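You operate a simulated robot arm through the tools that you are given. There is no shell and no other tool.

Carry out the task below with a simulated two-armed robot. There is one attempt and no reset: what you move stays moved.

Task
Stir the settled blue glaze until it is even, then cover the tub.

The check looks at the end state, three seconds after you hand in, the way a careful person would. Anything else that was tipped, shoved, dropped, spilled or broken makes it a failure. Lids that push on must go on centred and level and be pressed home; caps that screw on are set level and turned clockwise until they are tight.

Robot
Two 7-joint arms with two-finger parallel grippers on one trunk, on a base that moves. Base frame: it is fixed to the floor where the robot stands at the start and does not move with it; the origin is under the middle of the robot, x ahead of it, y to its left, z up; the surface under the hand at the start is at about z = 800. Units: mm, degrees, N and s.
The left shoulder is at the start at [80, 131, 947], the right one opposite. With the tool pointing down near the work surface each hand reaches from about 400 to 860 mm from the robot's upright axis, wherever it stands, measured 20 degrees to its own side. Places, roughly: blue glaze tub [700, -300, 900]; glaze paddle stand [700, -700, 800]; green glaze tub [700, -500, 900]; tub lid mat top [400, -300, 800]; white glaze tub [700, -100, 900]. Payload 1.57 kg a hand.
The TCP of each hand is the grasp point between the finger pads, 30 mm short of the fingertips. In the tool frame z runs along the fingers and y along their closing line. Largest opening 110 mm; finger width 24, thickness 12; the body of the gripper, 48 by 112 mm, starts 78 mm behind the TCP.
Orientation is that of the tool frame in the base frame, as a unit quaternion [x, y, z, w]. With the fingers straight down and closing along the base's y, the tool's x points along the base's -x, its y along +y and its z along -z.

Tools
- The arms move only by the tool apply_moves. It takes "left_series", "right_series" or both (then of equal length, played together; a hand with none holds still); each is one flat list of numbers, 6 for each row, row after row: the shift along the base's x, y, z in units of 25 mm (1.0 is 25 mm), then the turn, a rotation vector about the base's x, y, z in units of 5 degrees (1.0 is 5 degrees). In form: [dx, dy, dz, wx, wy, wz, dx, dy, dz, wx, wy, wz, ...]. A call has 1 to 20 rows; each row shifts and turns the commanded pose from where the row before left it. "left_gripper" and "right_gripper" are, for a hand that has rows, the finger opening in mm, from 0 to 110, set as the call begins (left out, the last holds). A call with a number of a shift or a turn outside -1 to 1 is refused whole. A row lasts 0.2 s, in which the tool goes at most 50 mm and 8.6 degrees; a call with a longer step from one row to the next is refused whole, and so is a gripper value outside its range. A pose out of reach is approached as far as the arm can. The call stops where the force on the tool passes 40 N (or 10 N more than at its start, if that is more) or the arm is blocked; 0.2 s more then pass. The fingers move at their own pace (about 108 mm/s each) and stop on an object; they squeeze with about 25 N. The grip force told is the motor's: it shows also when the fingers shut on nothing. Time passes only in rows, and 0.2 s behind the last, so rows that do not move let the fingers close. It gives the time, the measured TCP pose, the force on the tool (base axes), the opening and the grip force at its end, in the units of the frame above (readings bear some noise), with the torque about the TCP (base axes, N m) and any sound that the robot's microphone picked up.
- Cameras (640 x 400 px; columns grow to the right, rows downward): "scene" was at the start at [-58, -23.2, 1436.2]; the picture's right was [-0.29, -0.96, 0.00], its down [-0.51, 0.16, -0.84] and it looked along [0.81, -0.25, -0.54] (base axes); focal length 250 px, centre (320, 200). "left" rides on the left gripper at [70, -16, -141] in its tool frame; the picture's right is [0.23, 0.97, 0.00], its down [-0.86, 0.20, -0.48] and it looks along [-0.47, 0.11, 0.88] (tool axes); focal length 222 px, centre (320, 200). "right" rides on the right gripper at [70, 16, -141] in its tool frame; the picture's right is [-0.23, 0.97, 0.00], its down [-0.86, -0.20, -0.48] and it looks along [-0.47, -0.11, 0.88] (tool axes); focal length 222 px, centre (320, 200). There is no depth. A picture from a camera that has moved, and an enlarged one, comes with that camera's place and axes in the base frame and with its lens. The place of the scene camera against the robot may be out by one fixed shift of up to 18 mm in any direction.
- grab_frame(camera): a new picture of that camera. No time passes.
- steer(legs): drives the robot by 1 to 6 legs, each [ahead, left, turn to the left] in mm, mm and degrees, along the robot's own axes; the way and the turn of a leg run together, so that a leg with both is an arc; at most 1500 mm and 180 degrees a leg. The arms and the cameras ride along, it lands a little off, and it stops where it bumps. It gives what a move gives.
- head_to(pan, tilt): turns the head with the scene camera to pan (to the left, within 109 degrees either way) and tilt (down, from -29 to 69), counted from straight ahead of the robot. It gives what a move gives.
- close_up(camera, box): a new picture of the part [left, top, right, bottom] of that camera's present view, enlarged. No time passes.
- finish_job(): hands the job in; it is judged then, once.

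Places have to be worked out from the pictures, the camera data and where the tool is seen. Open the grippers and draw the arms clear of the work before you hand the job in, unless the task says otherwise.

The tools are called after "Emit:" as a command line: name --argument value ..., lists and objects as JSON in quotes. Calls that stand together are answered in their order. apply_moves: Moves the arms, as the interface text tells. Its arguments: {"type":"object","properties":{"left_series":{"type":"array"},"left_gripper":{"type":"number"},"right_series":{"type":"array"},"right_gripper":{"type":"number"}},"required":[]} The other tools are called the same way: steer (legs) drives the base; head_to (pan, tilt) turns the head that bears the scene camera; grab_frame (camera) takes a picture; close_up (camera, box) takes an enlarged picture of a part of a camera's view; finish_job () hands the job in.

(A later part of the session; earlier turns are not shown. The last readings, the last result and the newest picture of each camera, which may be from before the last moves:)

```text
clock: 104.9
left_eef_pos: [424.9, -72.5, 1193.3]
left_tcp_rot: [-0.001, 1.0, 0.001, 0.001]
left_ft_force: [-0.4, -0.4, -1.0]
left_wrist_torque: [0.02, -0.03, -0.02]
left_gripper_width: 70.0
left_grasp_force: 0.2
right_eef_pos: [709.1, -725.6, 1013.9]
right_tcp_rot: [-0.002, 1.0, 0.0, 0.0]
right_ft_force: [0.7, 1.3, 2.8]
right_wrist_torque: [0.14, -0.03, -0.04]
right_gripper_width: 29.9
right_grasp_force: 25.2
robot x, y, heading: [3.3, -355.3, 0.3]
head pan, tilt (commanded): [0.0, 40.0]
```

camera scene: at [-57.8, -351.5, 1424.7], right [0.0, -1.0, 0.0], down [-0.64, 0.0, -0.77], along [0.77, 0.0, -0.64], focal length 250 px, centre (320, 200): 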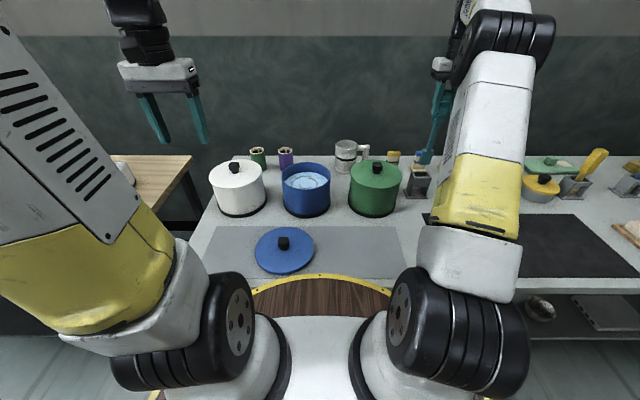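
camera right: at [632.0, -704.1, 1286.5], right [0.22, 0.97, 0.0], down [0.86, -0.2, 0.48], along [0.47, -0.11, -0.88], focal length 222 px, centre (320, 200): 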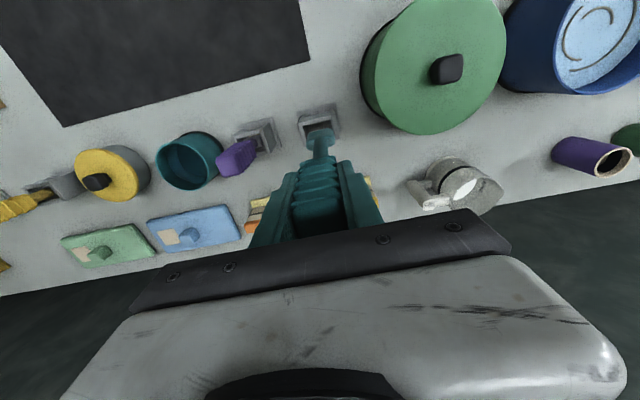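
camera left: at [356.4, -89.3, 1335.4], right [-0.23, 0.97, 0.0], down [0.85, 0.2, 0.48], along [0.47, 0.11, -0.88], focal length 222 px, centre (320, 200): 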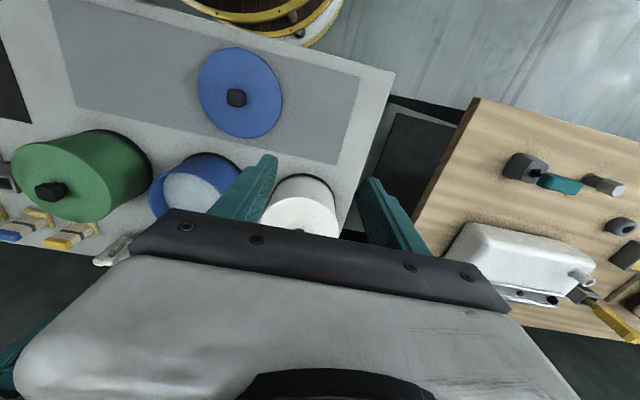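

A small upward force shows the paddle is resting. I open the right fingers and rise straight up.

Emit:
apply_moves --right_series '[0, 0, 0, 0, 0, 0, 0, 0, 0, 0, 0, 0, 0, 0, 0, 0, 0, 0]' --right_gripper 80

Emit:
close_up --camera "scene" --box '[380, 90, 470, 210]'

Emit:
close_up --camera "right" --box '[220, 80, 420, 240]'

```text
clock: 105.7
left_eef_pos: [425.8, -72.0, 1193.0]
left_tcp_rot: [-0.002, 1.0, 0.0, 0.002]
left_ft_force: [0.4, 0.5, -0.8]
left_wrist_torque: [0.0, -0.01, 0.01]
left_gripper_width: 70.2
left_grasp_force: 0.0
right_eef_pos: [709.3, -725.5, 1012.7]
right_tcp_rot: [-0.001, 1.0, -0.001, 0.0]
right_ft_force: [-0.3, -0.1, 0.6]
right_wrist_torque: [0.02, -0.01, 0.0]
right_gripper_width: 80.0
right_grasp_force: 0.0
robot x, y, heading: [6.3, -355.1, 0.2]
head pan, tilt (commanded): [0.0, 40.0]
```

```text
3.33 times, centred on (425, 150) of scene
camera zoom: at [-57.8, -351.5, 1424.7], right [0.0, -1.0, 0.0], down [-0.64, 0.0, -0.77], along [0.77, 0.0, -0.64], focal length 833 px, centre (-30, 367)
```

zoom: 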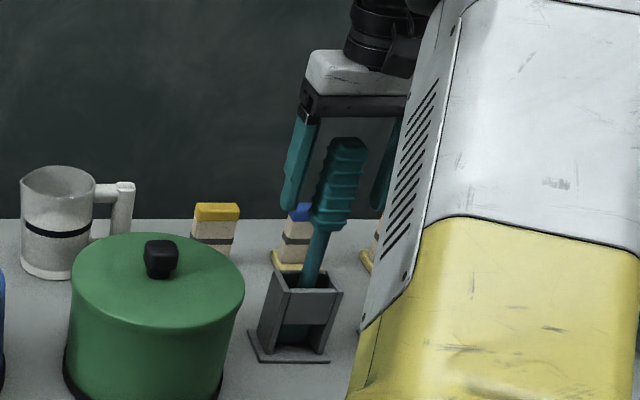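

```text
2.50 times, centred on (320, 160) of right
camera zoom: at [638.4, -708.4, 1154.4], right [0.22, 0.97, 0.0], down [0.86, -0.2, 0.48], along [0.47, -0.11, -0.88], focal length 555 px, centre (320, 300)
```

zoom: 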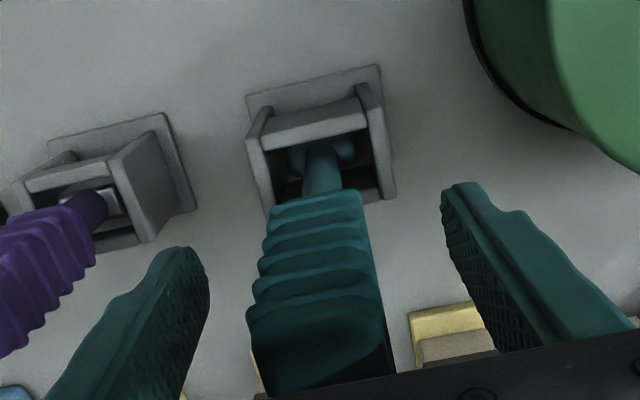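

The paddle stands upright in its stand. I raise the right hand clear of the handle, then park it back to the right.

Emit:
apply_moves --right_series '[0, 0, 0.5, 0, 0, 0, 0, 0, 0.95, 0, 0, 0, 0, 0, 0.95, 0, 0, 0, 0, 0, 0.95, 0, 0, 0, 0, 0, 0.95, 0, 0, 0, 0, 0, 0.95, 0, 0, 0, 0, 0, 0.95, 0, 0, 0, -0.8, 0, 0.2, 0, 0, 0, -0.95, -0.5, 0.3, 0, 0, 0, -0.95, -0.6, 0.3, 0, 0, 0, -0.95, -0.6, 0.3, 0, 0, 0, -0.95, -0.6, 0.3, 0, 0, 0, -0.95, -0.6, 0.3, 0, 0, 0, -0.95, -0.6, 0.3, 0, 0, 0, -0.95, -0.6, 0.3, 0, 0, 0, -0.95, -0.6, 0.3, 0, 0, 0, -0.95, -0.6, 0.3, 0, 0, 0, -0.95, -0.6, 0.2, 0, 0, 0]'

Emit:
grab_frame --camera "scene"

Emit:
close_up --camera "scene" --box '[240, 130, 480, 280]'

```text
clock: 109.5
left_eef_pos: [426.1, -71.5, 1194.2]
left_tcp_rot: [-0.002, 1.0, -0.001, 0.0]
left_ft_force: [0.3, 0.5, 0.1]
left_wrist_torque: [-0.01, 0.02, -0.01]
left_gripper_width: 70.2
left_grasp_force: 0.1
right_eef_pos: [450.8, -872.9, 1246.7]
right_tcp_rot: [-0.002, 1.0, 0.0, -0.001]
right_ft_force: [0.4, 0.8, 0.0]
right_wrist_torque: [-0.01, 0.0, 0.0]
right_gripper_width: 79.8
right_grasp_force: 0.0
robot x, y, heading: [-0.3, -355.0, 0.3]
head pan, tilt (commanded): [0.0, 40.0]
```

```text
taken
camera scene: at [-57.7, -351.4, 1424.7], right [0.0, -1.0, 0.0], down [-0.64, 0.0, -0.77], along [0.77, 0.0, -0.64], focal length 250 px, centre (320, 200)
```

scene: 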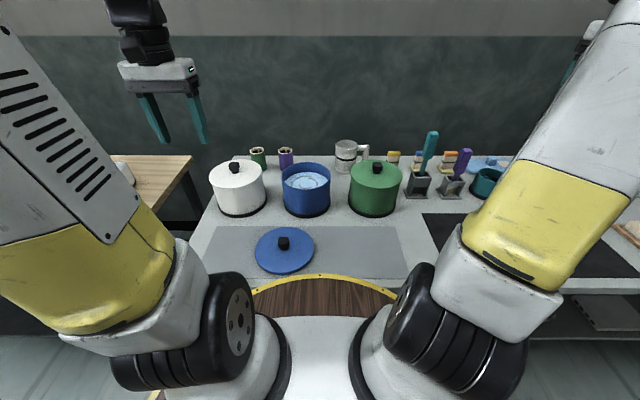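

```text
2.67 times, centred on (360, 205) of scene
camera zoom: at [-57.7, -351.4, 1424.7], right [0.0, -1.0, 0.0], down [-0.64, 0.0, -0.77], along [0.77, 0.0, -0.64], focal length 666 px, centre (213, 187)
```

zoom: 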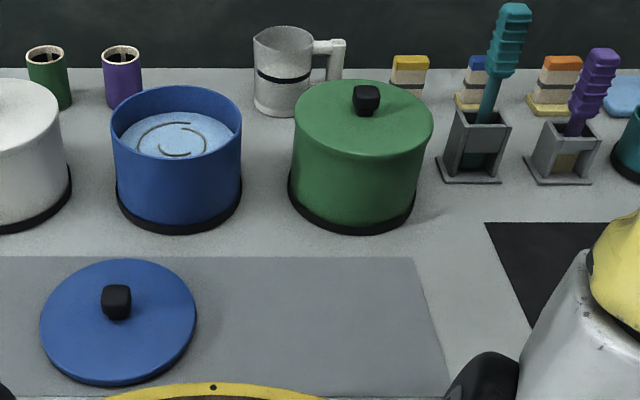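

All is in place and the paddle is back in its stand. Now the lid: I bring the left hand over it on the mat for a precise look.

Emit:
apply_moves --left_series '[0.02, -0.89, -0.9, 0, 0, 0, 0.02, -0.89, -0.95, 0, 0, 0, 0.02, -0.89, -0.95, 0, 0, 0, 0.02, -0.89, -0.95, 0, 0, 0, 0.02, -0.89, -0.95, 0, 0, 0, 0.02, -0.89, -0.95, 0, 0, 0, 0.02, -0.89, -0.95, 0, 0, 0, 0.02, -0.85, -0.95, 0, 0, 0, 0, 0, 0, 0, 0, 0]'

Emit:
grab_frame --camera "left"

Emit:
close_up --camera "left" --box '[240, 50, 400, 200]'

```text
clock: 111.5
left_eef_pos: [428.9, -253.0, 1006.3]
left_tcp_rot: [-0.001, 1.0, 0.0, 0.0]
left_ft_force: [-0.7, 0.5, -0.5]
left_wrist_torque: [0.0, 0.01, 0.03]
left_gripper_width: 70.2
left_grasp_force: 0.0
right_eef_pos: [449.7, -871.9, 1245.9]
right_tcp_rot: [-0.002, 1.0, 0.0, 0.0]
right_ft_force: [-0.1, -0.1, 0.5]
right_wrist_torque: [0.01, 0.0, -0.02]
right_gripper_width: 79.8
right_grasp_force: 0.1
robot x, y, heading: [1.2, -357.1, 0.1]
head pan, tilt (commanded): [0.0, 40.0]
```

```text
taken
camera left: at [359.4, -270.1, 1147.2], right [-0.23, 0.97, 0.0], down [0.85, 0.2, 0.48], along [0.47, 0.11, -0.88], focal length 222 px, centre (320, 200)
```

left: 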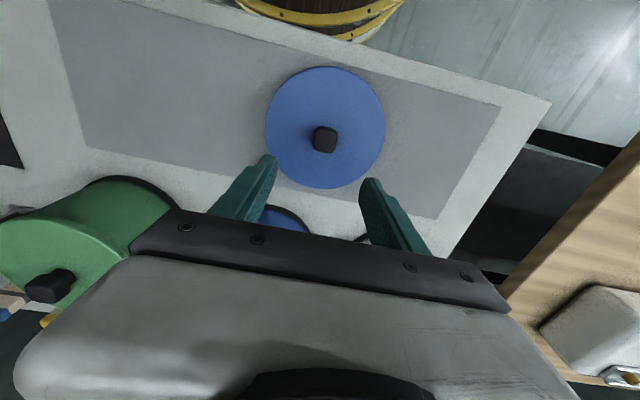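

```text
2.67 times, centred on (320, 125) of left
camera zoom: at [359.4, -270.1, 1147.2], right [-0.23, 0.97, 0.0], down [0.85, 0.2, 0.48], along [0.47, 0.11, -0.88], focal length 592 px, centre (320, 400)
```

zoom: 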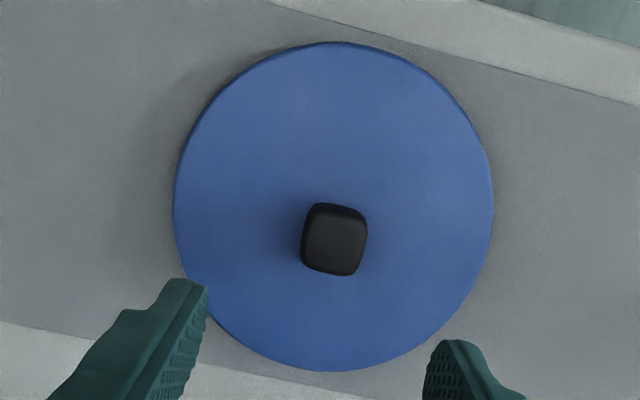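

The knob on the mat is at about (430,-247). Before picking it up I re-measure the open tub's rim with the left camera from above, in case it shifted while stirring.

Emit:
apply_moves --left_series '[0, 0, 0.95, 0, 0, 0, 0.5, -0.2, 0.95, 0, 0, 0, 0.95, -0.38, 0.95, 0, 0, 0, 0.95, -0.38, 0.95, 0, 0, 0, 0.95, -0.38, 0.95, 0, 0, 0, 0.95, -0.38, 0.4, 0, 0, 0, 0.95, -0.38, 0, 0, 0, 0, 0, 0, 0, 0, 0, 0]' --left_gripper 110

Emit:
grab_frame --camera "left"

Emit:
close_up --camera "left" --box '[240, 90, 400, 240]'

```text
clock: 113.3
left_eef_pos: [562.1, -304.2, 1134.0]
left_tcp_rot: [-0.001, 1.0, 0.0, 0.001]
left_ft_force: [0.5, 0.6, 0.1]
left_wrist_torque: [0.02, -0.01, 0.01]
left_gripper_width: 110.1
left_grasp_force: 0.1
right_eef_pos: [450.0, -872.4, 1245.5]
right_tcp_rot: [-0.002, 1.0, 0.0, 0.0]
right_ft_force: [0.7, 1.2, 0.6]
right_wrist_torque: [-0.02, 0.03, 0.0]
right_gripper_width: 80.2
right_grasp_force: 0.1
robot x, y, heading: [0.2, -355.8, 0.4]
head pan, tilt (commanded): [0.0, 40.0]
```

```text
taken
camera left: at [491.1, -320.9, 1275.6], right [-0.23, 0.97, 0.0], down [0.85, 0.2, 0.48], along [0.47, 0.11, -0.88], focal length 222 px, centre (320, 200)
```

left: 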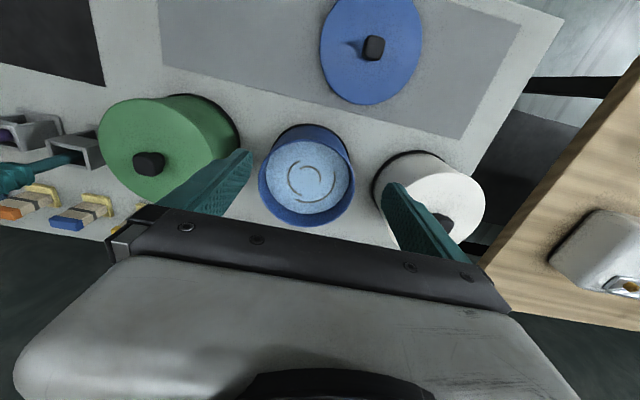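

```text
2.67 times, centred on (320, 165) of left
camera zoom: at [491.1, -320.9, 1275.6], right [-0.23, 0.97, 0.0], down [0.85, 0.2, 0.48], along [0.47, 0.11, -0.88], focal length 592 px, centre (320, 293)
```

zoom: 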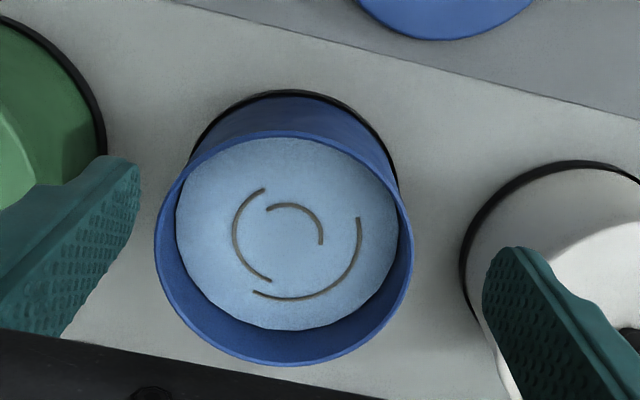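

The tub rim centre is still at about (660,-305), and the glaze shows an even blue with a swirl mark. I go back to the lid and descend around its knob.

Emit:
apply_moves --left_series '[-0.88, 0.37, 0, 0, 0, 0, -0.88, 0.37, 0, 0, 0, 0, -0.88, 0.37, 0, 0, 0, 0, -0.88, 0.37, 0, 0, 0, 0, -0.88, 0.37, 0, 0, 0, 0, -0.86, 0.37, 0, 0, 0, 0, 0, 0, -0.9, 0, 0, 0, 0, 0, -0.95, 0, 0, 0, 0, 0, -0.95, 0, 0, 0, 0, 0, -0.95, 0, 0, 0, 0, 0, -0.95, 0, 0, 0, 0, 0, -0.95, 0, 0, 0, 0, 0, -0.95, 0, 0, 0, 0, 0, -0.95, 0, 0, 0, 0, 0, -0.95, 0, 0, 0, 0, 0, -0.8, 0, 0, 0, 0, 0, -0.6, 0, 0, 0, 0, 0, -0.4, 0, 0, 0, 0, 0, 0, 0, 0, 0]' --left_gripper 70

Emit:
grab_frame --camera "left"

Emit:
close_up --camera "scene" --box '[220, 190, 380, 290]'

```text
clock: 117.3
left_eef_pos: [427.9, -247.4, 876.9]
left_tcp_rot: [-0.002, 1.0, 0.0, 0.001]
left_ft_force: [0.3, -0.5, 0.5]
left_wrist_torque: [0.02, -0.02, 0.0]
left_gripper_width: 70.0
left_grasp_force: 0.1
right_eef_pos: [450.1, -871.5, 1247.5]
right_tcp_rot: [-0.003, 1.0, 0.0, 0.001]
right_ft_force: [0.1, -0.2, 0.1]
right_wrist_torque: [-0.05, 0.01, -0.02]
right_gripper_width: 80.2
right_grasp_force: 0.1
robot x, y, heading: [2.2, -351.4, 0.2]
head pan, tilt (commanded): [0.0, 40.0]
```

```text
taken
camera left: at [357.8, -265.4, 1018.5], right [-0.23, 0.97, 0.0], down [0.85, 0.2, 0.48], along [0.47, 0.11, -0.88], focal length 222 px, centre (320, 200)
```

left: 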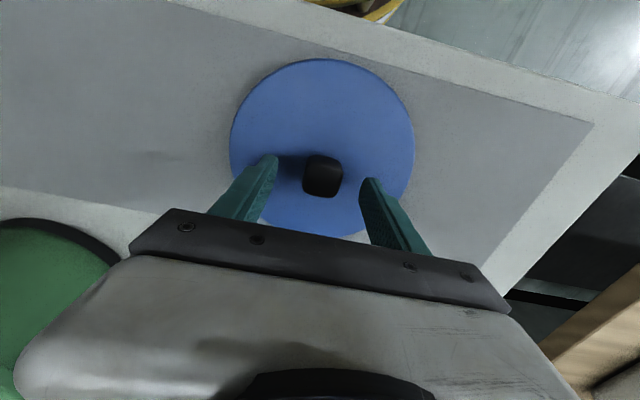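

```text
4.00 times, centred on (300, 240) of scene
camera zoom: at [-57.9, -351.5, 1424.7], right [0.0, -1.0, 0.0], down [-0.64, 0.0, -0.77], along [0.77, 0.0, -0.64], focal length 999 px, centre (400, 40)
```

zoom: 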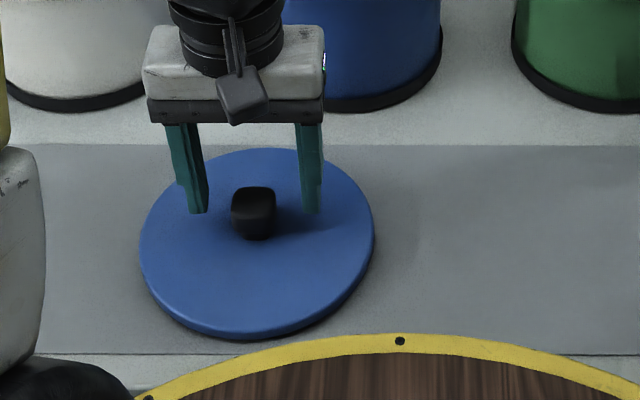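

The knob is centred between the fingers. I lower to about 852 and check the reading.

Emit:
apply_moves --left_series '[0.04, 0, -0.4, 0, 0, 0, 0, 0, -0.3, 0, 0, 0, 0, 0, -0.2, 0, 0, 0, 0, 0, 0, 0, 0, 0]'

Emit:
close_up --camera "scene" --box '[220, 190, 380, 290]'

```text
clock: 118.3
left_eef_pos: [429.6, -248.9, 855.3]
left_tcp_rot: [-0.002, 1.0, 0.0, 0.001]
left_ft_force: [-0.4, 0.4, 0.5]
left_wrist_torque: [-0.01, -0.02, 0.01]
left_gripper_width: 69.9
left_grasp_force: 0.1
right_eef_pos: [450.0, -872.8, 1246.5]
right_tcp_rot: [-0.002, 1.0, 0.0, 0.0]
right_ft_force: [0.0, -1.2, 0.3]
right_wrist_torque: [0.01, 0.01, -0.02]
right_gripper_width: 80.2
right_grasp_force: 0.0
robot x, y, heading: [0.9, -354.5, 0.1]
head pan, tilt (commanded): [0.0, 40.0]
```

```text
4.00 times, centred on (300, 240) of scene
camera zoom: at [-57.9, -351.5, 1424.7], right [0.0, -1.0, 0.0], down [-0.64, 0.0, -0.77], along [0.77, 0.0, -0.64], focal length 999 px, centre (400, 40)
```

zoom: 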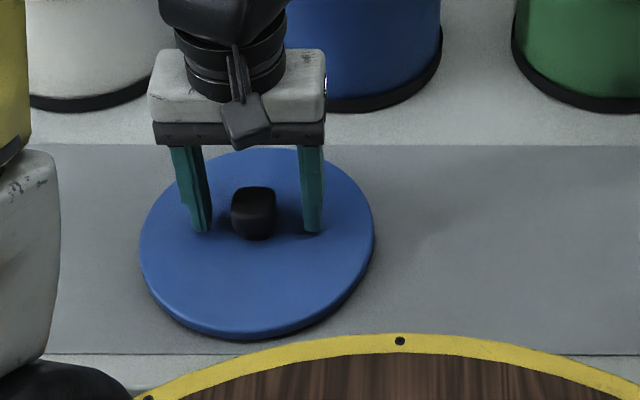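

Tips are about 6 mm above the lid surface. I lower 2.5 mm more and close on the knob.

Emit:
apply_moves --left_series '[0, 0, -0.1, 0, 0, 0, 0, 0, 0, 0, 0, 0]'

Emit:
apply_moves --left_series '[0, 0, 0, 0, 0, 0, 0, 0, 0, 0, 0, 0, 0, 0, 0, 0, 0, 0, 0, 0, 0, 0, 0, 0, 0, 0, 0, 0, 0, 0]' --left_gripper 10

Emit:
close_up --camera "scene" --box '[220, 190, 380, 290]'

Emit:
close_up --camera "left" --box '[200, 40, 440, 250]'

```text
clock: 118.9
left_eef_pos: [429.3, -247.8, 853.0]
left_tcp_rot: [-0.001, 1.0, 0.0, 0.001]
left_ft_force: [-0.6, -0.6, -0.4]
left_wrist_torque: [0.03, 0.02, 0.04]
left_gripper_width: 70.1
left_grasp_force: 0.1
right_eef_pos: [449.7, -872.5, 1246.9]
right_tcp_rot: [-0.002, 1.0, 0.001, 0.0]
right_ft_force: [0.3, 0.3, -0.2]
right_wrist_torque: [0.01, -0.01, 0.0]
right_gripper_width: 80.0
right_grasp_force: 0.1
robot x, y, heading: [1.9, -356.3, 0.2]
head pan, tilt (commanded): [0.0, 40.0]
```

```text
clock: 120.1
left_eef_pos: [428.7, -248.3, 851.8]
left_tcp_rot: [-0.002, 1.0, 0.0, 0.001]
left_ft_force: [0.5, -0.5, 0.1]
left_wrist_torque: [-0.02, -0.02, -0.02]
left_gripper_width: 29.5
left_grasp_force: 24.8
right_eef_pos: [449.6, -872.7, 1246.2]
right_tcp_rot: [-0.002, 1.0, 0.0, -0.001]
right_ft_force: [-0.4, -0.5, -0.1]
right_wrist_torque: [0.04, -0.04, 0.02]
right_gripper_width: 79.9
right_grasp_force: 0.0
robot x, y, heading: [2.5, -354.5, 0.1]
head pan, tilt (commanded): [0.0, 40.0]
```

```text
4.00 times, centred on (300, 240) of scene
camera zoom: at [-57.8, -351.5, 1424.7], right [0.0, -1.0, 0.0], down [-0.64, 0.0, -0.77], along [0.77, 0.0, -0.64], focal length 999 px, centre (400, 40)
```

zoom: 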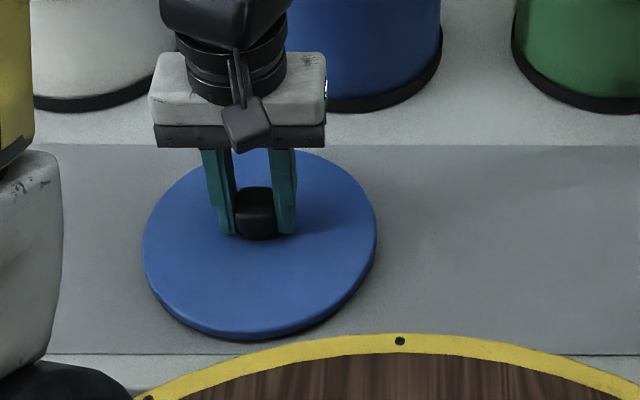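

```text
1.90 times, centred on (320, 145) of left
camera zoom: at [359.7, -265.3, 993.6], right [-0.23, 0.97, 0.0], down [0.85, 0.2, 0.48], along [0.47, 0.11, -0.88], focal length 423 px, centre (320, 305)
```

zoom: 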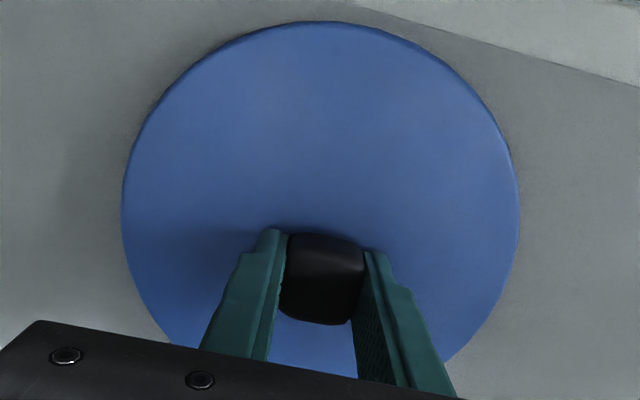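

Gripped at 29.5 mm with the TCP at the lid centre. I lift the lid straight up and carry it over the tub to (660,-305), holding it well above the rim.

Emit:
apply_moves --left_series '[0, 0, 0.4, 0, 0, 0, 0, 0, 0.8, 0, 0, 0, 0, 0, 0.95, 0, 0, 0, 0, 0, 0.95, 0, 0, 0, 0, 0, 0.95, 0, 0, 0, 0, 0, 0.95, 0, 0, 0, 0, 0, 0.95, 0, 0, 0, 0, 0, 0.95, 0, 0, 0, 0, 0, 0.95, 0, 0, 0, 0, 0, 0.5, 0, 0, 0, 0, 0, 0, 0, 0, 0]'

Emit:
apply_moves --left_series '[0.5, -0.123, 0, 0, 0, 0, 0.95, -0.234, 0, 0, 0, 0, 0.95, -0.234, 0, 0, 0, 0, 0.95, -0.234, 0, 0, 0, 0, 0.95, -0.234, 0, 0, 0, 0, 0.95, -0.234, 0, 0, 0, 0, 0.95, -0.234, 0, 0, 0, 0, 0.95, -0.234, 0, 0, 0, 0, 0.95, -0.234, 0, 0, 0, 0, 0.8, -0.197, 0, 0, 0, 0, 0.33, -0.08, 0, 0, 0, 0, 0, 0, 0, 0, 0, 0]'

Emit:
grab_frame --camera "scene"

Emit:
close_up --camera "scene" --box '[240, 110, 400, 220]'

Emit:
grab_frame --camera "left"

```text
clock: 122.5
left_eef_pos: [432.9, -248.7, 1063.1]
left_tcp_rot: [-0.002, 1.0, 0.0, 0.002]
left_ft_force: [0.2, 1.0, -1.3]
left_wrist_torque: [0.0, -0.01, 0.01]
left_gripper_width: 29.2
left_grasp_force: 24.9
right_eef_pos: [451.2, -872.4, 1246.7]
right_tcp_rot: [-0.002, 1.0, 0.0, 0.0]
right_ft_force: [-0.3, 0.3, -0.6]
right_wrist_torque: [0.01, 0.01, -0.01]
right_gripper_width: 80.1
right_grasp_force: 0.1
robot x, y, heading: [0.4, -354.5, 0.2]
head pan, tilt (commanded): [0.0, 40.0]
```

```text
clock: 125.1
left_eef_pos: [661.6, -304.9, 1061.0]
left_tcp_rot: [-0.002, 1.0, 0.0, 0.001]
left_ft_force: [-0.5, -0.5, -1.2]
left_wrist_torque: [0.03, 0.01, -0.03]
left_gripper_width: 29.4
left_grasp_force: 24.7
right_eef_pos: [449.5, -871.4, 1247.0]
right_tcp_rot: [-0.002, 1.0, 0.0, 0.0]
right_ft_force: [0.8, 0.9, 0.0]
right_wrist_torque: [0.0, 0.01, -0.01]
right_gripper_width: 79.9
right_grasp_force: 0.0
robot x, y, heading: [-0.8, -357.7, 0.0]
head pan, tilt (commanded): [0.0, 40.0]
```

```text
taken
camera scene: at [-57.8, -351.5, 1424.7], right [0.0, -1.0, 0.0], down [-0.64, 0.0, -0.77], along [0.77, 0.0, -0.64], focal length 250 px, centre (320, 200)
```

scene: 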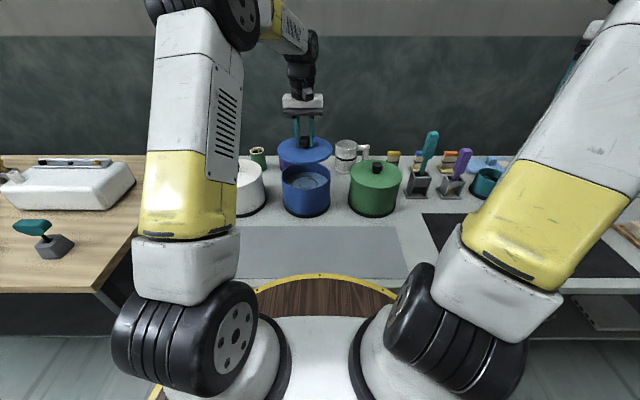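

```text
3.64 times, centred on (320, 165) of scene
camera zoom: at [-57.8, -351.5, 1424.7], right [0.0, -1.0, 0.0], down [-0.64, 0.0, -0.77], along [0.77, 0.0, -0.64], focal length 909 px, centre (320, 327)
```

zoom: 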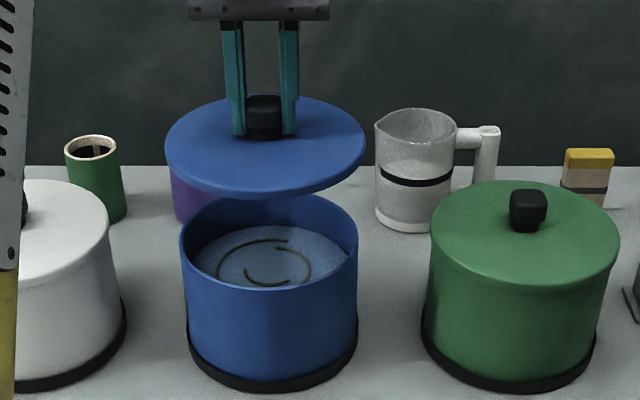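

```text
taken
camera left: at [592.0, -322.2, 1202.9], right [-0.23, 0.97, 0.0], down [0.85, 0.2, 0.48], along [0.47, 0.11, -0.88], focal length 222 px, centre (320, 200)
```

left: 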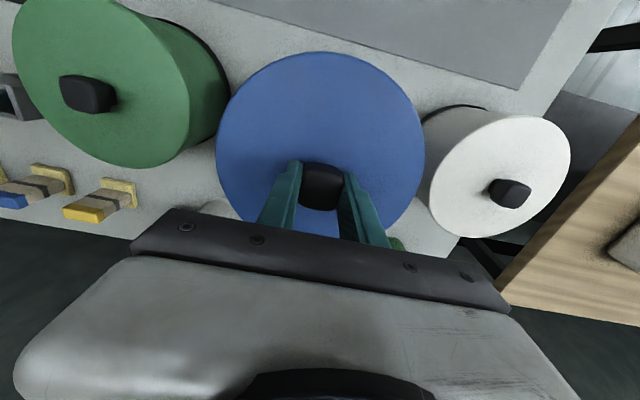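

The lid hangs level above the tub. I take a few repeated readings to average out noise before lowering.

Emit:
apply_moves --left_series '[0, 0, 0, 0, 0, 0]'

Emit:
apply_moves --left_series '[0, 0, 0, 0, 0, 0]'

Emit:
apply_moves --left_series '[0, 0, 0, 0, 0, 0]'

Emit:
apply_moves --left_series '[0, 0, 0, 0, 0, 0]'

```text
clock: 125.5
left_eef_pos: [662.5, -304.8, 1062.0]
left_tcp_rot: [-0.002, 1.0, 0.0, 0.001]
left_ft_force: [0.1, -0.7, -1.4]
left_wrist_torque: [0.02, 0.02, -0.01]
left_gripper_width: 29.4
left_grasp_force: 24.9
right_eef_pos: [450.1, -871.9, 1247.1]
right_tcp_rot: [-0.002, 1.0, 0.0, 0.001]
right_ft_force: [-1.0, 0.3, 0.6]
right_wrist_torque: [-0.05, 0.03, 0.01]
right_gripper_width: 79.9
right_grasp_force: 0.0
robot x, y, heading: [-1.6, -357.1, 0.1]
head pan, tilt (commanded): [0.0, 40.0]
```

```text
clock: 125.9
left_eef_pos: [661.2, -306.5, 1061.9]
left_tcp_rot: [-0.002, 1.0, 0.0, 0.001]
left_ft_force: [-0.4, 0.7, -0.8]
left_wrist_torque: [-0.05, 0.0, -0.01]
left_gripper_width: 29.5
left_grasp_force: 24.9
right_eef_pos: [450.0, -873.3, 1246.6]
right_tcp_rot: [-0.002, 1.0, 0.0, 0.0]
right_ft_force: [-0.1, -0.1, 0.3]
right_wrist_torque: [-0.06, 0.01, 0.01]
right_gripper_width: 80.2
right_grasp_force: 0.0
robot x, y, heading: [1.8, -354.3, 0.1]
head pan, tilt (commanded): [0.0, 40.0]
```

```text
clock: 126.3
left_eef_pos: [659.9, -304.4, 1062.4]
left_tcp_rot: [-0.001, 1.0, 0.001, 0.001]
left_ft_force: [0.1, 0.0, -1.3]
left_wrist_torque: [-0.02, -0.01, 0.02]
left_gripper_width: 29.3
left_grasp_force: 25.1
right_eef_pos: [450.2, -871.9, 1246.3]
right_tcp_rot: [-0.002, 1.0, -0.001, -0.001]
right_ft_force: [-0.2, 0.8, -0.4]
right_wrist_torque: [0.0, 0.0, 0.02]
right_gripper_width: 80.1
right_grasp_force: 0.0
robot x, y, heading: [2.7, -356.7, 0.4]
head pan, tilt (commanded): [0.0, 40.0]
```

```text
clock: 126.7
left_eef_pos: [660.3, -306.0, 1061.6]
left_tcp_rot: [-0.001, 1.0, 0.0, 0.001]
left_ft_force: [-0.2, -0.6, -0.6]
left_wrist_torque: [-0.02, 0.0, 0.01]
left_gripper_width: 29.6
left_grasp_force: 25.2
right_eef_pos: [450.1, -871.4, 1246.1]
right_tcp_rot: [-0.002, 1.0, 0.0, 0.0]
right_ft_force: [0.3, 0.3, -0.3]
right_wrist_torque: [-0.02, -0.03, 0.01]
right_gripper_width: 80.3
right_grasp_force: 0.1
robot x, y, heading: [1.1, -353.9, 0.0]
head pan, tilt (commanded): [0.0, 40.0]
```

Averages are x≈661.1, y≈-305.3, and the scene view agrees the lid is concentric in y. I shift x by -1 mm and lower to about 1.5 cm above the seat.

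Emit:
apply_moves --left_series '[-0.03, 0.01, -0.6, 0, 0, 0, 0, 0, -0.8, 0, 0, 0, 0, 0, -0.7, 0, 0, 0, 0, 0, -0.5, 0, 0, 0, 0, 0, -0.3, 0, 0, 0, 0, 0, -0.16, 0, 0, 0, 0, 0, 0, 0, 0, 0]'

Emit:
close_up --camera "scene" --box '[260, 140, 360, 220]'

Emit:
grab_frame --camera "left"

```text
clock: 128.3
left_eef_pos: [660.0, -306.2, 984.4]
left_tcp_rot: [-0.002, 1.0, 0.0, 0.0]
left_ft_force: [-0.2, -1.0, -0.9]
left_wrist_torque: [-0.04, 0.05, 0.02]
left_gripper_width: 29.3
left_grasp_force: 25.1
right_eef_pos: [449.6, -872.5, 1247.1]
right_tcp_rot: [-0.002, 1.0, 0.0, 0.001]
right_ft_force: [-0.1, 0.2, -0.5]
right_wrist_torque: [-0.02, -0.04, -0.04]
right_gripper_width: 79.9
right_grasp_force: 0.1
robot x, y, heading: [0.7, -355.5, 0.2]
head pan, tilt (commanded): [0.0, 40.0]
```

```text
5.00 times, centred on (310, 180) of scene
camera zoom: at [-57.8, -351.5, 1424.7], right [0.0, -1.0, 0.0], down [-0.64, 0.0, -0.77], along [0.77, 0.0, -0.64], focal length 1249 px, centre (370, 300)
```

zoom: 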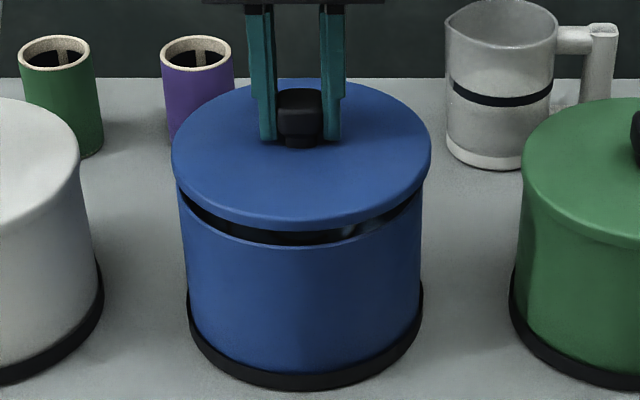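

```text
taken
camera left: at [590.6, -323.7, 1126.3], right [-0.23, 0.97, 0.0], down [0.85, 0.2, 0.48], along [0.47, 0.11, -0.88], focal length 222 px, centre (320, 200)
```

left: 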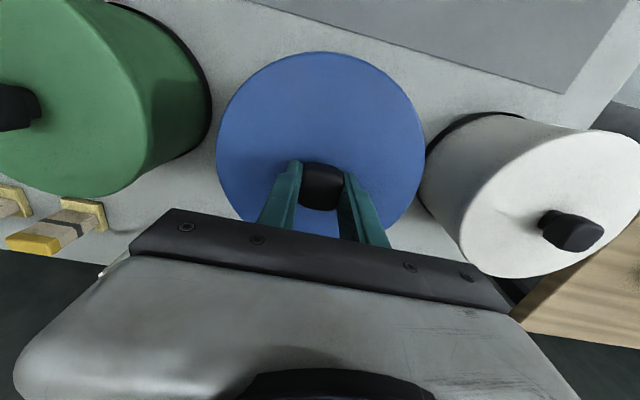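

The lid looks level and concentric over the rim with about a 1 cm gap. I nudge y by +0.6 mm and lower in small steps.

Emit:
apply_moves --left_series '[0, 0.025, -0.2, 0, 0, 0, 0, 0, -0.1, 0, 0, 0, 0, 0, 0, 0, 0, 0]'

Emit:
apply_moves --left_series '[0, 0, -0.1, 0, 0, 0, 0, 0, 0, 0, 0, 0]'

Emit:
close_up --camera "scene" --box '[260, 140, 360, 220]'

```text
clock: 129.1
left_eef_pos: [659.5, -305.1, 976.9]
left_tcp_rot: [-0.002, 1.0, 0.001, 0.001]
left_ft_force: [0.4, -0.2, -0.9]
left_wrist_torque: [0.02, 0.0, -0.02]
left_gripper_width: 29.2
left_grasp_force: 24.9
right_eef_pos: [450.4, -872.8, 1246.4]
right_tcp_rot: [-0.002, 1.0, 0.001, 0.0]
right_ft_force: [0.1, 0.2, 0.3]
right_wrist_torque: [-0.03, 0.01, 0.01]
right_gripper_width: 79.9
right_grasp_force: 0.0
robot x, y, heading: [-0.7, -356.7, 0.4]
head pan, tilt (commanded): [0.0, 40.0]
```

```text
clock: 129.7
left_eef_pos: [660.9, -305.7, 974.1]
left_tcp_rot: [-0.002, 1.0, 0.0, 0.001]
left_ft_force: [0.3, 1.2, -1.2]
left_wrist_torque: [0.0, 0.01, 0.02]
left_gripper_width: 29.4
left_grasp_force: 25.2
right_eef_pos: [449.5, -871.8, 1246.0]
right_tcp_rot: [-0.002, 1.0, 0.0, 0.0]
right_ft_force: [-0.2, 0.6, 1.0]
right_wrist_torque: [-0.02, 0.0, 0.0]
right_gripper_width: 80.1
right_grasp_force: 0.0
robot x, y, heading: [0.9, -349.1, 0.5]
head pan, tilt (commanded): [0.0, 40.0]
```

```text
5.00 times, centred on (310, 180) of scene
camera zoom: at [-57.8, -351.5, 1424.7], right [0.0, -1.0, 0.0], down [-0.64, 0.0, -0.77], along [0.77, 0.0, -0.64], focal length 1249 px, centre (370, 300)
```

zoom: 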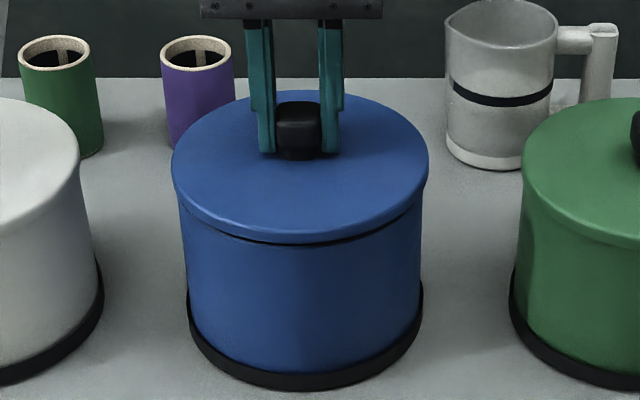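

Only a thin shadow gap remains. I keep lowering in 2 mm steps until the lid meets the rim.

Emit:
apply_moves --left_series '[0, 0, -0.08, 0, 0, 0, 0, 0, 0, 0, 0, 0]'

Emit:
apply_moves --left_series '[0, 0, -0.06, 0, 0, 0, 0, 0, 0, 0, 0, 0]'

Emit:
close_up --camera "scene" --box '[260, 140, 360, 220]'

```text
clock: 130.3
left_eef_pos: [660.8, -304.8, 972.5]
left_tcp_rot: [-0.002, 1.0, 0.0, 0.002]
left_ft_force: [0.7, -0.4, -1.6]
left_wrist_torque: [-0.02, 0.01, 0.0]
left_gripper_width: 29.4
left_grasp_force: 24.9
right_eef_pos: [450.1, -872.1, 1246.7]
right_tcp_rot: [-0.002, 1.0, 0.0, 0.0]
right_ft_force: [-0.3, 0.3, -0.1]
right_wrist_torque: [-0.01, 0.05, -0.02]
right_gripper_width: 80.1
right_grasp_force: 0.1
robot x, y, heading: [-5.3, -354.2, 0.2]
head pan, tilt (commanded): [0.0, 40.0]
```

```text
clock: 130.9
left_eef_pos: [660.4, -302.1, 969.6]
left_tcp_rot: [-0.001, 1.0, 0.0, 0.001]
left_ft_force: [-0.1, 1.0, -1.5]
left_wrist_torque: [-0.01, 0.01, -0.01]
left_gripper_width: 29.3
left_grasp_force: 25.0
right_eef_pos: [449.4, -873.1, 1246.3]
right_tcp_rot: [-0.002, 1.0, 0.0, 0.0]
right_ft_force: [0.2, -0.1, -0.7]
right_wrist_torque: [-0.01, 0.01, 0.01]
right_gripper_width: 80.3
right_grasp_force: 0.1
robot x, y, heading: [-3.4, -352.6, 0.3]
head pan, tilt (commanded): [0.0, 40.0]
```

```text
5.00 times, centred on (310, 180) of scene
camera zoom: at [-57.8, -351.5, 1424.7], right [0.0, -1.0, 0.0], down [-0.64, 0.0, -0.77], along [0.77, 0.0, -0.64], focal length 1249 px, centre (370, 300)
```

zoom: 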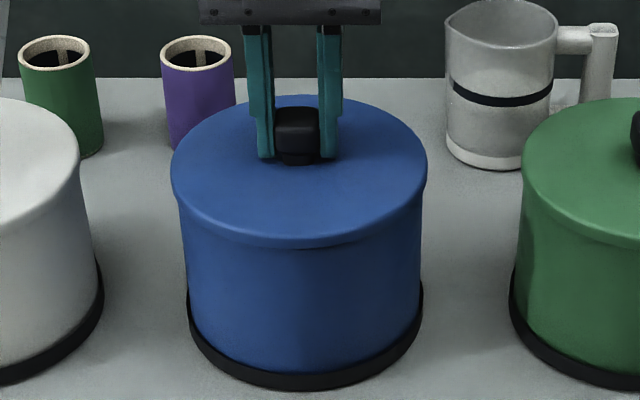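

No contact force yet but the gap has closed visually. I continue in 1.5 mm steps.

Emit:
apply_moves --left_series '[0, 0, -0.06, 0, 0, 0, 0, 0, 0, 0, 0, 0]'

Emit:
apply_moves --left_series '[0, 0, -0.06, 0, 0, 0, 0, 0, 0, 0, 0, 0]'

Emit:
close_up --camera "scene" --box '[260, 140, 360, 220]'

```text
clock: 131.5
left_eef_pos: [661.0, -304.4, 969.5]
left_tcp_rot: [-0.001, 1.0, 0.0, 0.001]
left_ft_force: [-0.2, 0.4, 6.2]
left_wrist_torque: [0.03, 0.53, -0.06]
left_gripper_width: 29.4
left_grasp_force: 25.1
right_eef_pos: [450.7, -872.4, 1246.8]
right_tcp_rot: [-0.001, 1.0, 0.0, 0.0]
right_ft_force: [0.0, -0.4, -0.7]
right_wrist_torque: [0.0, -0.02, 0.03]
right_gripper_width: 80.3
right_grasp_force: 0.1
robot x, y, heading: [-0.5, -356.8, 0.3]
head pan, tilt (commanded): [0.0, 40.0]
```

```text
clock: 132.1
left_eef_pos: [660.4, -304.6, 968.3]
left_tcp_rot: [-0.002, 1.0, 0.0, 0.002]
left_ft_force: [-3.9, 3.2, 21.9]
left_wrist_torque: [0.08, 0.29, 0.01]
left_gripper_width: 29.4
left_grasp_force: 25.1
right_eef_pos: [449.1, -872.4, 1246.5]
right_tcp_rot: [-0.002, 1.0, 0.0, -0.001]
right_ft_force: [-0.1, 0.0, 0.3]
right_wrist_torque: [0.0, -0.01, 0.0]
right_gripper_width: 80.1
right_grasp_force: 0.0
robot x, y, heading: [-2.1, -353.6, 0.3]
head pan, tilt (commanded): [0.0, 40.0]
```

```text
5.00 times, centred on (310, 180) of scene
camera zoom: at [-58.7, -351.4, 1424.6], right [0.0, -1.0, 0.0], down [-0.64, 0.0, -0.77], along [0.77, 0.0, -0.64], focal length 1249 px, centre (370, 300)
```

zoom: 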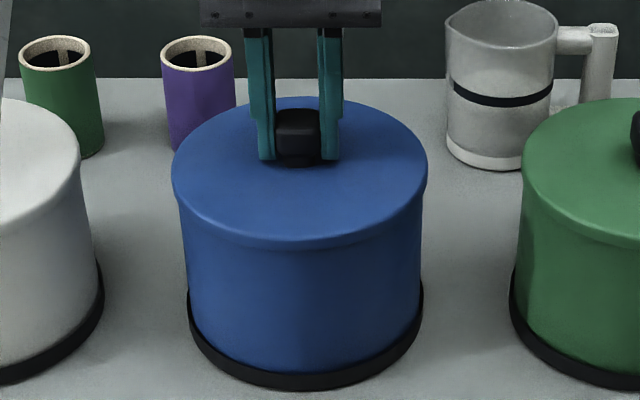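

Contact at TCP z≈968, right where I expected the seat. I press on further while still gripping, up to the force limit, to push it home.

Emit:
apply_moves --left_series '[0, 0, -0.06, 0, 0, 0, 0, 0, 0, 0, 0, 0]'

Emit:
apply_moves --left_series '[0, 0, -0.06, 0, 0, 0, 0, 0, 0, 0, 0, 0]'

Emit:
close_up --camera "scene" --box '[260, 140, 360, 220]'

Emit:
close_up --camera "left" --box '[200, 40, 440, 250]'

```text
clock: 132.7
left_eef_pos: [661.2, -304.5, 968.2]
left_tcp_rot: [-0.002, 1.0, 0.0, 0.002]
left_ft_force: [1.3, 0.5, 23.1]
left_wrist_torque: [0.06, -0.11, 0.0]
left_gripper_width: 29.5
left_grasp_force: 25.3
right_eef_pos: [449.3, -872.9, 1246.8]
right_tcp_rot: [-0.002, 1.0, 0.0, 0.0]
right_ft_force: [0.1, 0.5, -0.2]
right_wrist_torque: [0.01, 0.01, 0.01]
right_gripper_width: 79.9
right_grasp_force: 0.1
robot x, y, heading: [-1.6, -353.8, 0.2]
head pan, tilt (commanded): [0.0, 40.0]
```

```text
clock: 133.3
left_eef_pos: [659.8, -306.0, 967.3]
left_tcp_rot: [-0.002, 1.0, 0.001, 0.002]
left_ft_force: [5.7, 1.0, 22.2]
left_wrist_torque: [-0.13, -0.15, -0.05]
left_gripper_width: 29.3
left_grasp_force: 25.2
right_eef_pos: [449.0, -872.8, 1246.5]
right_tcp_rot: [-0.003, 1.0, 0.0, 0.0]
right_ft_force: [-0.6, 0.1, 0.1]
right_wrist_torque: [-0.02, 0.01, 0.0]
right_gripper_width: 79.8
right_grasp_force: 0.0
robot x, y, heading: [3.8, -350.9, 0.0]
head pan, tilt (commanded): [0.0, 40.0]
```

```text
5.00 times, centred on (310, 180) of scene
camera zoom: at [-58.2, -351.6, 1424.6], right [0.0, -1.0, 0.0], down [-0.64, 0.0, -0.77], along [0.77, 0.0, -0.64], focal length 1249 px, centre (370, 300)
```

zoom: 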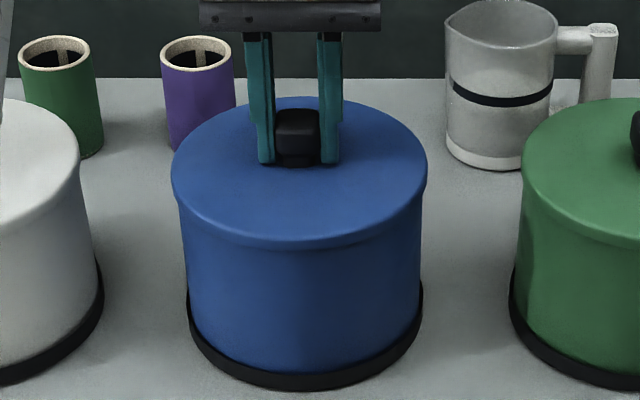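

```text
1.90 times, centred on (320, 145) of left
camera zoom: at [590.7, -321.6, 1107.6], right [-0.23, 0.97, 0.0], down [0.85, 0.2, 0.48], along [0.47, 0.11, -0.88], focal length 423 px, centre (320, 305)
```

zoom: 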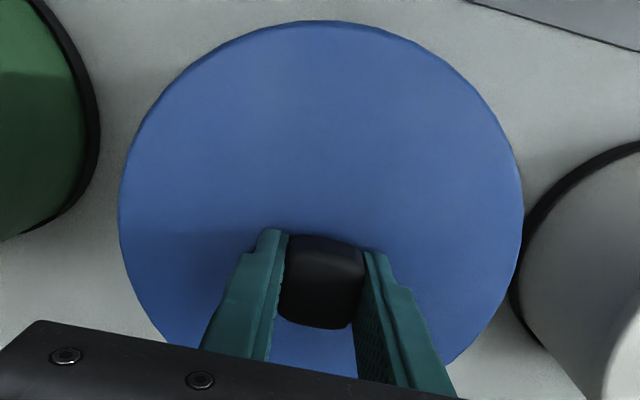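

The fingers slip on the knob at about 22 N, so the lid needs a more direct push. I compare with the first picture's framing, then release the knob.

Emit:
apply_moves --left_series '[0, 0, 0.06, 0, 0, 0, 0, 0, 0, 0, 0, 0, 0, 0, 0, 0, 0, 0]' --left_gripper 70

Emit:
close_up --camera "scene" --box '[240, 120, 400, 220]'

```text
clock: 134.1
left_eef_pos: [659.2, -306.1, 965.3]
left_tcp_rot: [-0.001, 1.0, 0.0, -0.002]
left_ft_force: [-0.2, 0.5, -0.3]
left_wrist_torque: [0.01, 0.02, 0.01]
left_gripper_width: 69.7
left_grasp_force: 0.0
right_eef_pos: [450.4, -871.9, 1246.1]
right_tcp_rot: [-0.002, 1.0, 0.0, 0.0]
right_ft_force: [-0.3, 0.6, 0.1]
right_wrist_torque: [-0.02, 0.01, 0.01]
right_gripper_width: 80.0
right_grasp_force: 0.0
robot x, y, heading: [1.0, -357.4, 0.4]
head pan, tilt (commanded): [0.0, 40.0]
```

```text
4.00 times, centred on (320, 170) of scene
camera zoom: at [-57.8, -351.6, 1424.7], right [0.0, -1.0, 0.0], down [-0.64, 0.0, -0.77], along [0.77, 0.0, -0.64], focal length 999 px, centre (320, 320)
```

zoom: 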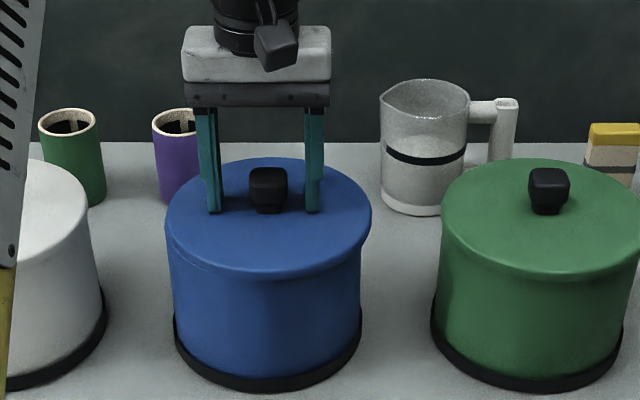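

After opening, the lid appears shifted about 4 mm toward -y (fingertip drag on the lid surface). I look closely before correcting.

Emit:
close_up --camera "scene" --box '[272, 150, 344, 220]'

Emit:
close_up --camera "left" --box '[200, 40, 440, 250]'

Emit:
grab_frame --camera "right"

```text
5.71 times, centred on (308, 185) of scene
camera zoom: at [-57.8, -351.6, 1424.7], right [0.0, -1.0, 0.0], down [-0.64, 0.0, -0.77], along [0.77, 0.0, -0.64], focal length 1428 px, centre (389, 286)
```

zoom: 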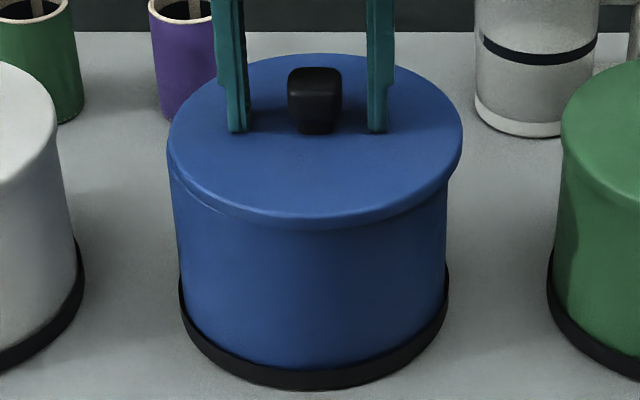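

```text
1.90 times, centred on (320, 145) of left
camera zoom: at [590.2, -322.6, 1106.6], right [-0.23, 0.97, 0.0], down [0.86, 0.2, 0.48], along [0.46, 0.11, -0.88], focal length 423 px, centre (320, 305)
```

zoom: 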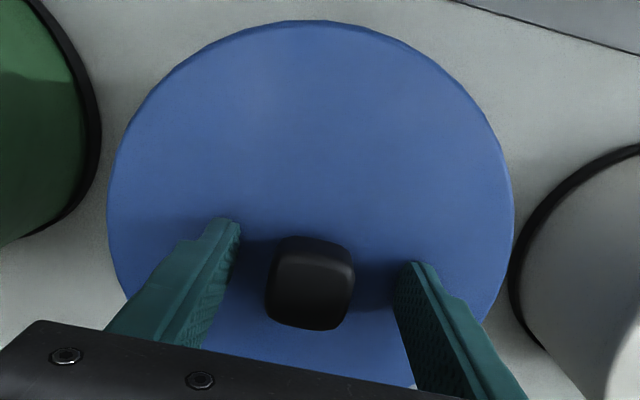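

```text
taken
camera right: at [379.3, -855.7, 1387.2], right [0.22, 0.97, 0.0], down [0.86, -0.2, 0.48], along [0.47, -0.11, -0.88], focal length 222 px, centre (320, 200)
```

right: 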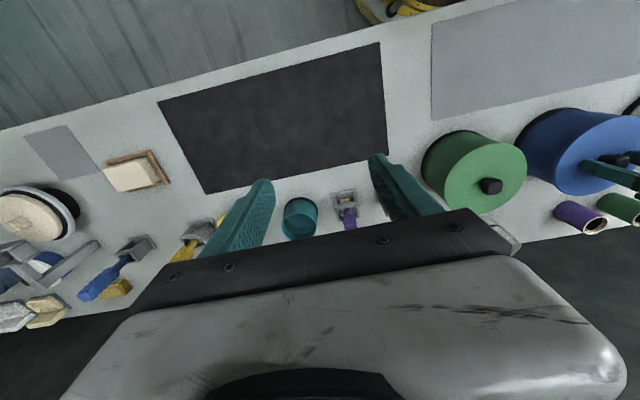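

The lid slid about 4 mm toward -y, so it isn't locked in yet. I raise the tips off the lid, then close on the knob again to pull it back to centre.

Emit:
apply_moves --left_series '[0, 0, 0.12, 0, 0, 0, 0, 0, 0, 0, 0, 0]'

Emit:
apply_moves --left_series '[0, 0, 0, 0, 0, 0, 0, 0, 0, 0, 0, 0, 0, 0, 0, 0, 0, 0, 0, 0, 0, 0, 0, 0, 0, 0, 0, 0, 0, 0]' --left_gripper 10

Emit:
close_up --camera "scene" --box '[272, 150, 344, 220]'

Emit:
close_up --camera "scene" --box '[240, 120, 400, 220]'

```text
clock: 134.7
left_eef_pos: [660.7, -304.6, 969.3]
left_tcp_rot: [-0.002, 1.0, 0.001, 0.0]
left_ft_force: [-1.1, -0.2, -0.9]
left_wrist_torque: [-0.02, 0.06, 0.01]
left_gripper_width: 70.0
left_grasp_force: 0.0
right_eef_pos: [450.4, -872.1, 1246.1]
right_tcp_rot: [-0.001, 1.0, 0.001, 0.0]
right_ft_force: [0.0, -0.1, -0.6]
right_wrist_torque: [0.01, -0.01, 0.02]
right_gripper_width: 79.9
right_grasp_force: 0.1
robot x, y, heading: [1.5, -357.2, 0.5]
head pan, tilt (commanded): [0.0, 40.0]
```

```text
clock: 135.9
left_eef_pos: [660.8, -303.8, 969.0]
left_tcp_rot: [-0.001, 1.0, 0.0, 0.0]
left_ft_force: [-0.4, 1.1, 1.1]
left_wrist_torque: [-0.03, 0.08, -0.05]
left_gripper_width: 29.2
left_grasp_force: 25.0
right_eef_pos: [449.7, -872.8, 1245.1]
right_tcp_rot: [-0.002, 1.0, 0.0, 0.0]
right_ft_force: [0.2, 0.0, -1.0]
right_wrist_torque: [0.0, -0.01, -0.02]
right_gripper_width: 80.0
right_grasp_force: 0.0
robot x, y, heading: [-0.0, -353.3, 0.4]
head pan, tilt (commanded): [0.0, 40.0]
```

```text
5.71 times, centred on (308, 185) of scene
camera zoom: at [-57.9, -351.5, 1424.7], right [0.0, -1.0, 0.0], down [-0.64, 0.0, -0.77], along [0.77, 0.0, -0.64], focal length 1428 px, centre (389, 286)
```

zoom: 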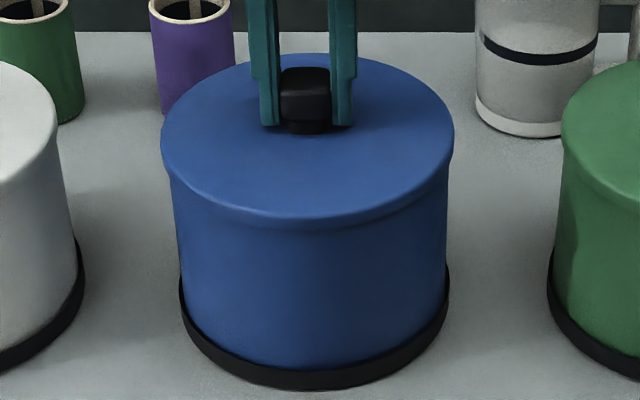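

```text
4.00 times, centred on (320, 170) of scene
camera zoom: at [-57.9, -351.5, 1424.7], right [0.0, -1.0, 0.0], down [-0.64, 0.0, -0.77], along [0.77, 0.0, -0.64], focal length 999 px, centre (320, 320)
```

zoom: 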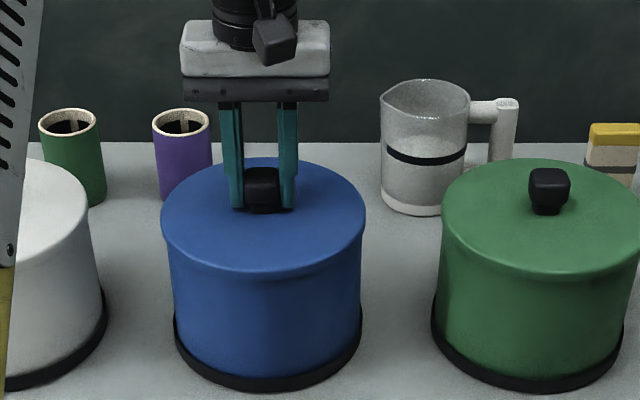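

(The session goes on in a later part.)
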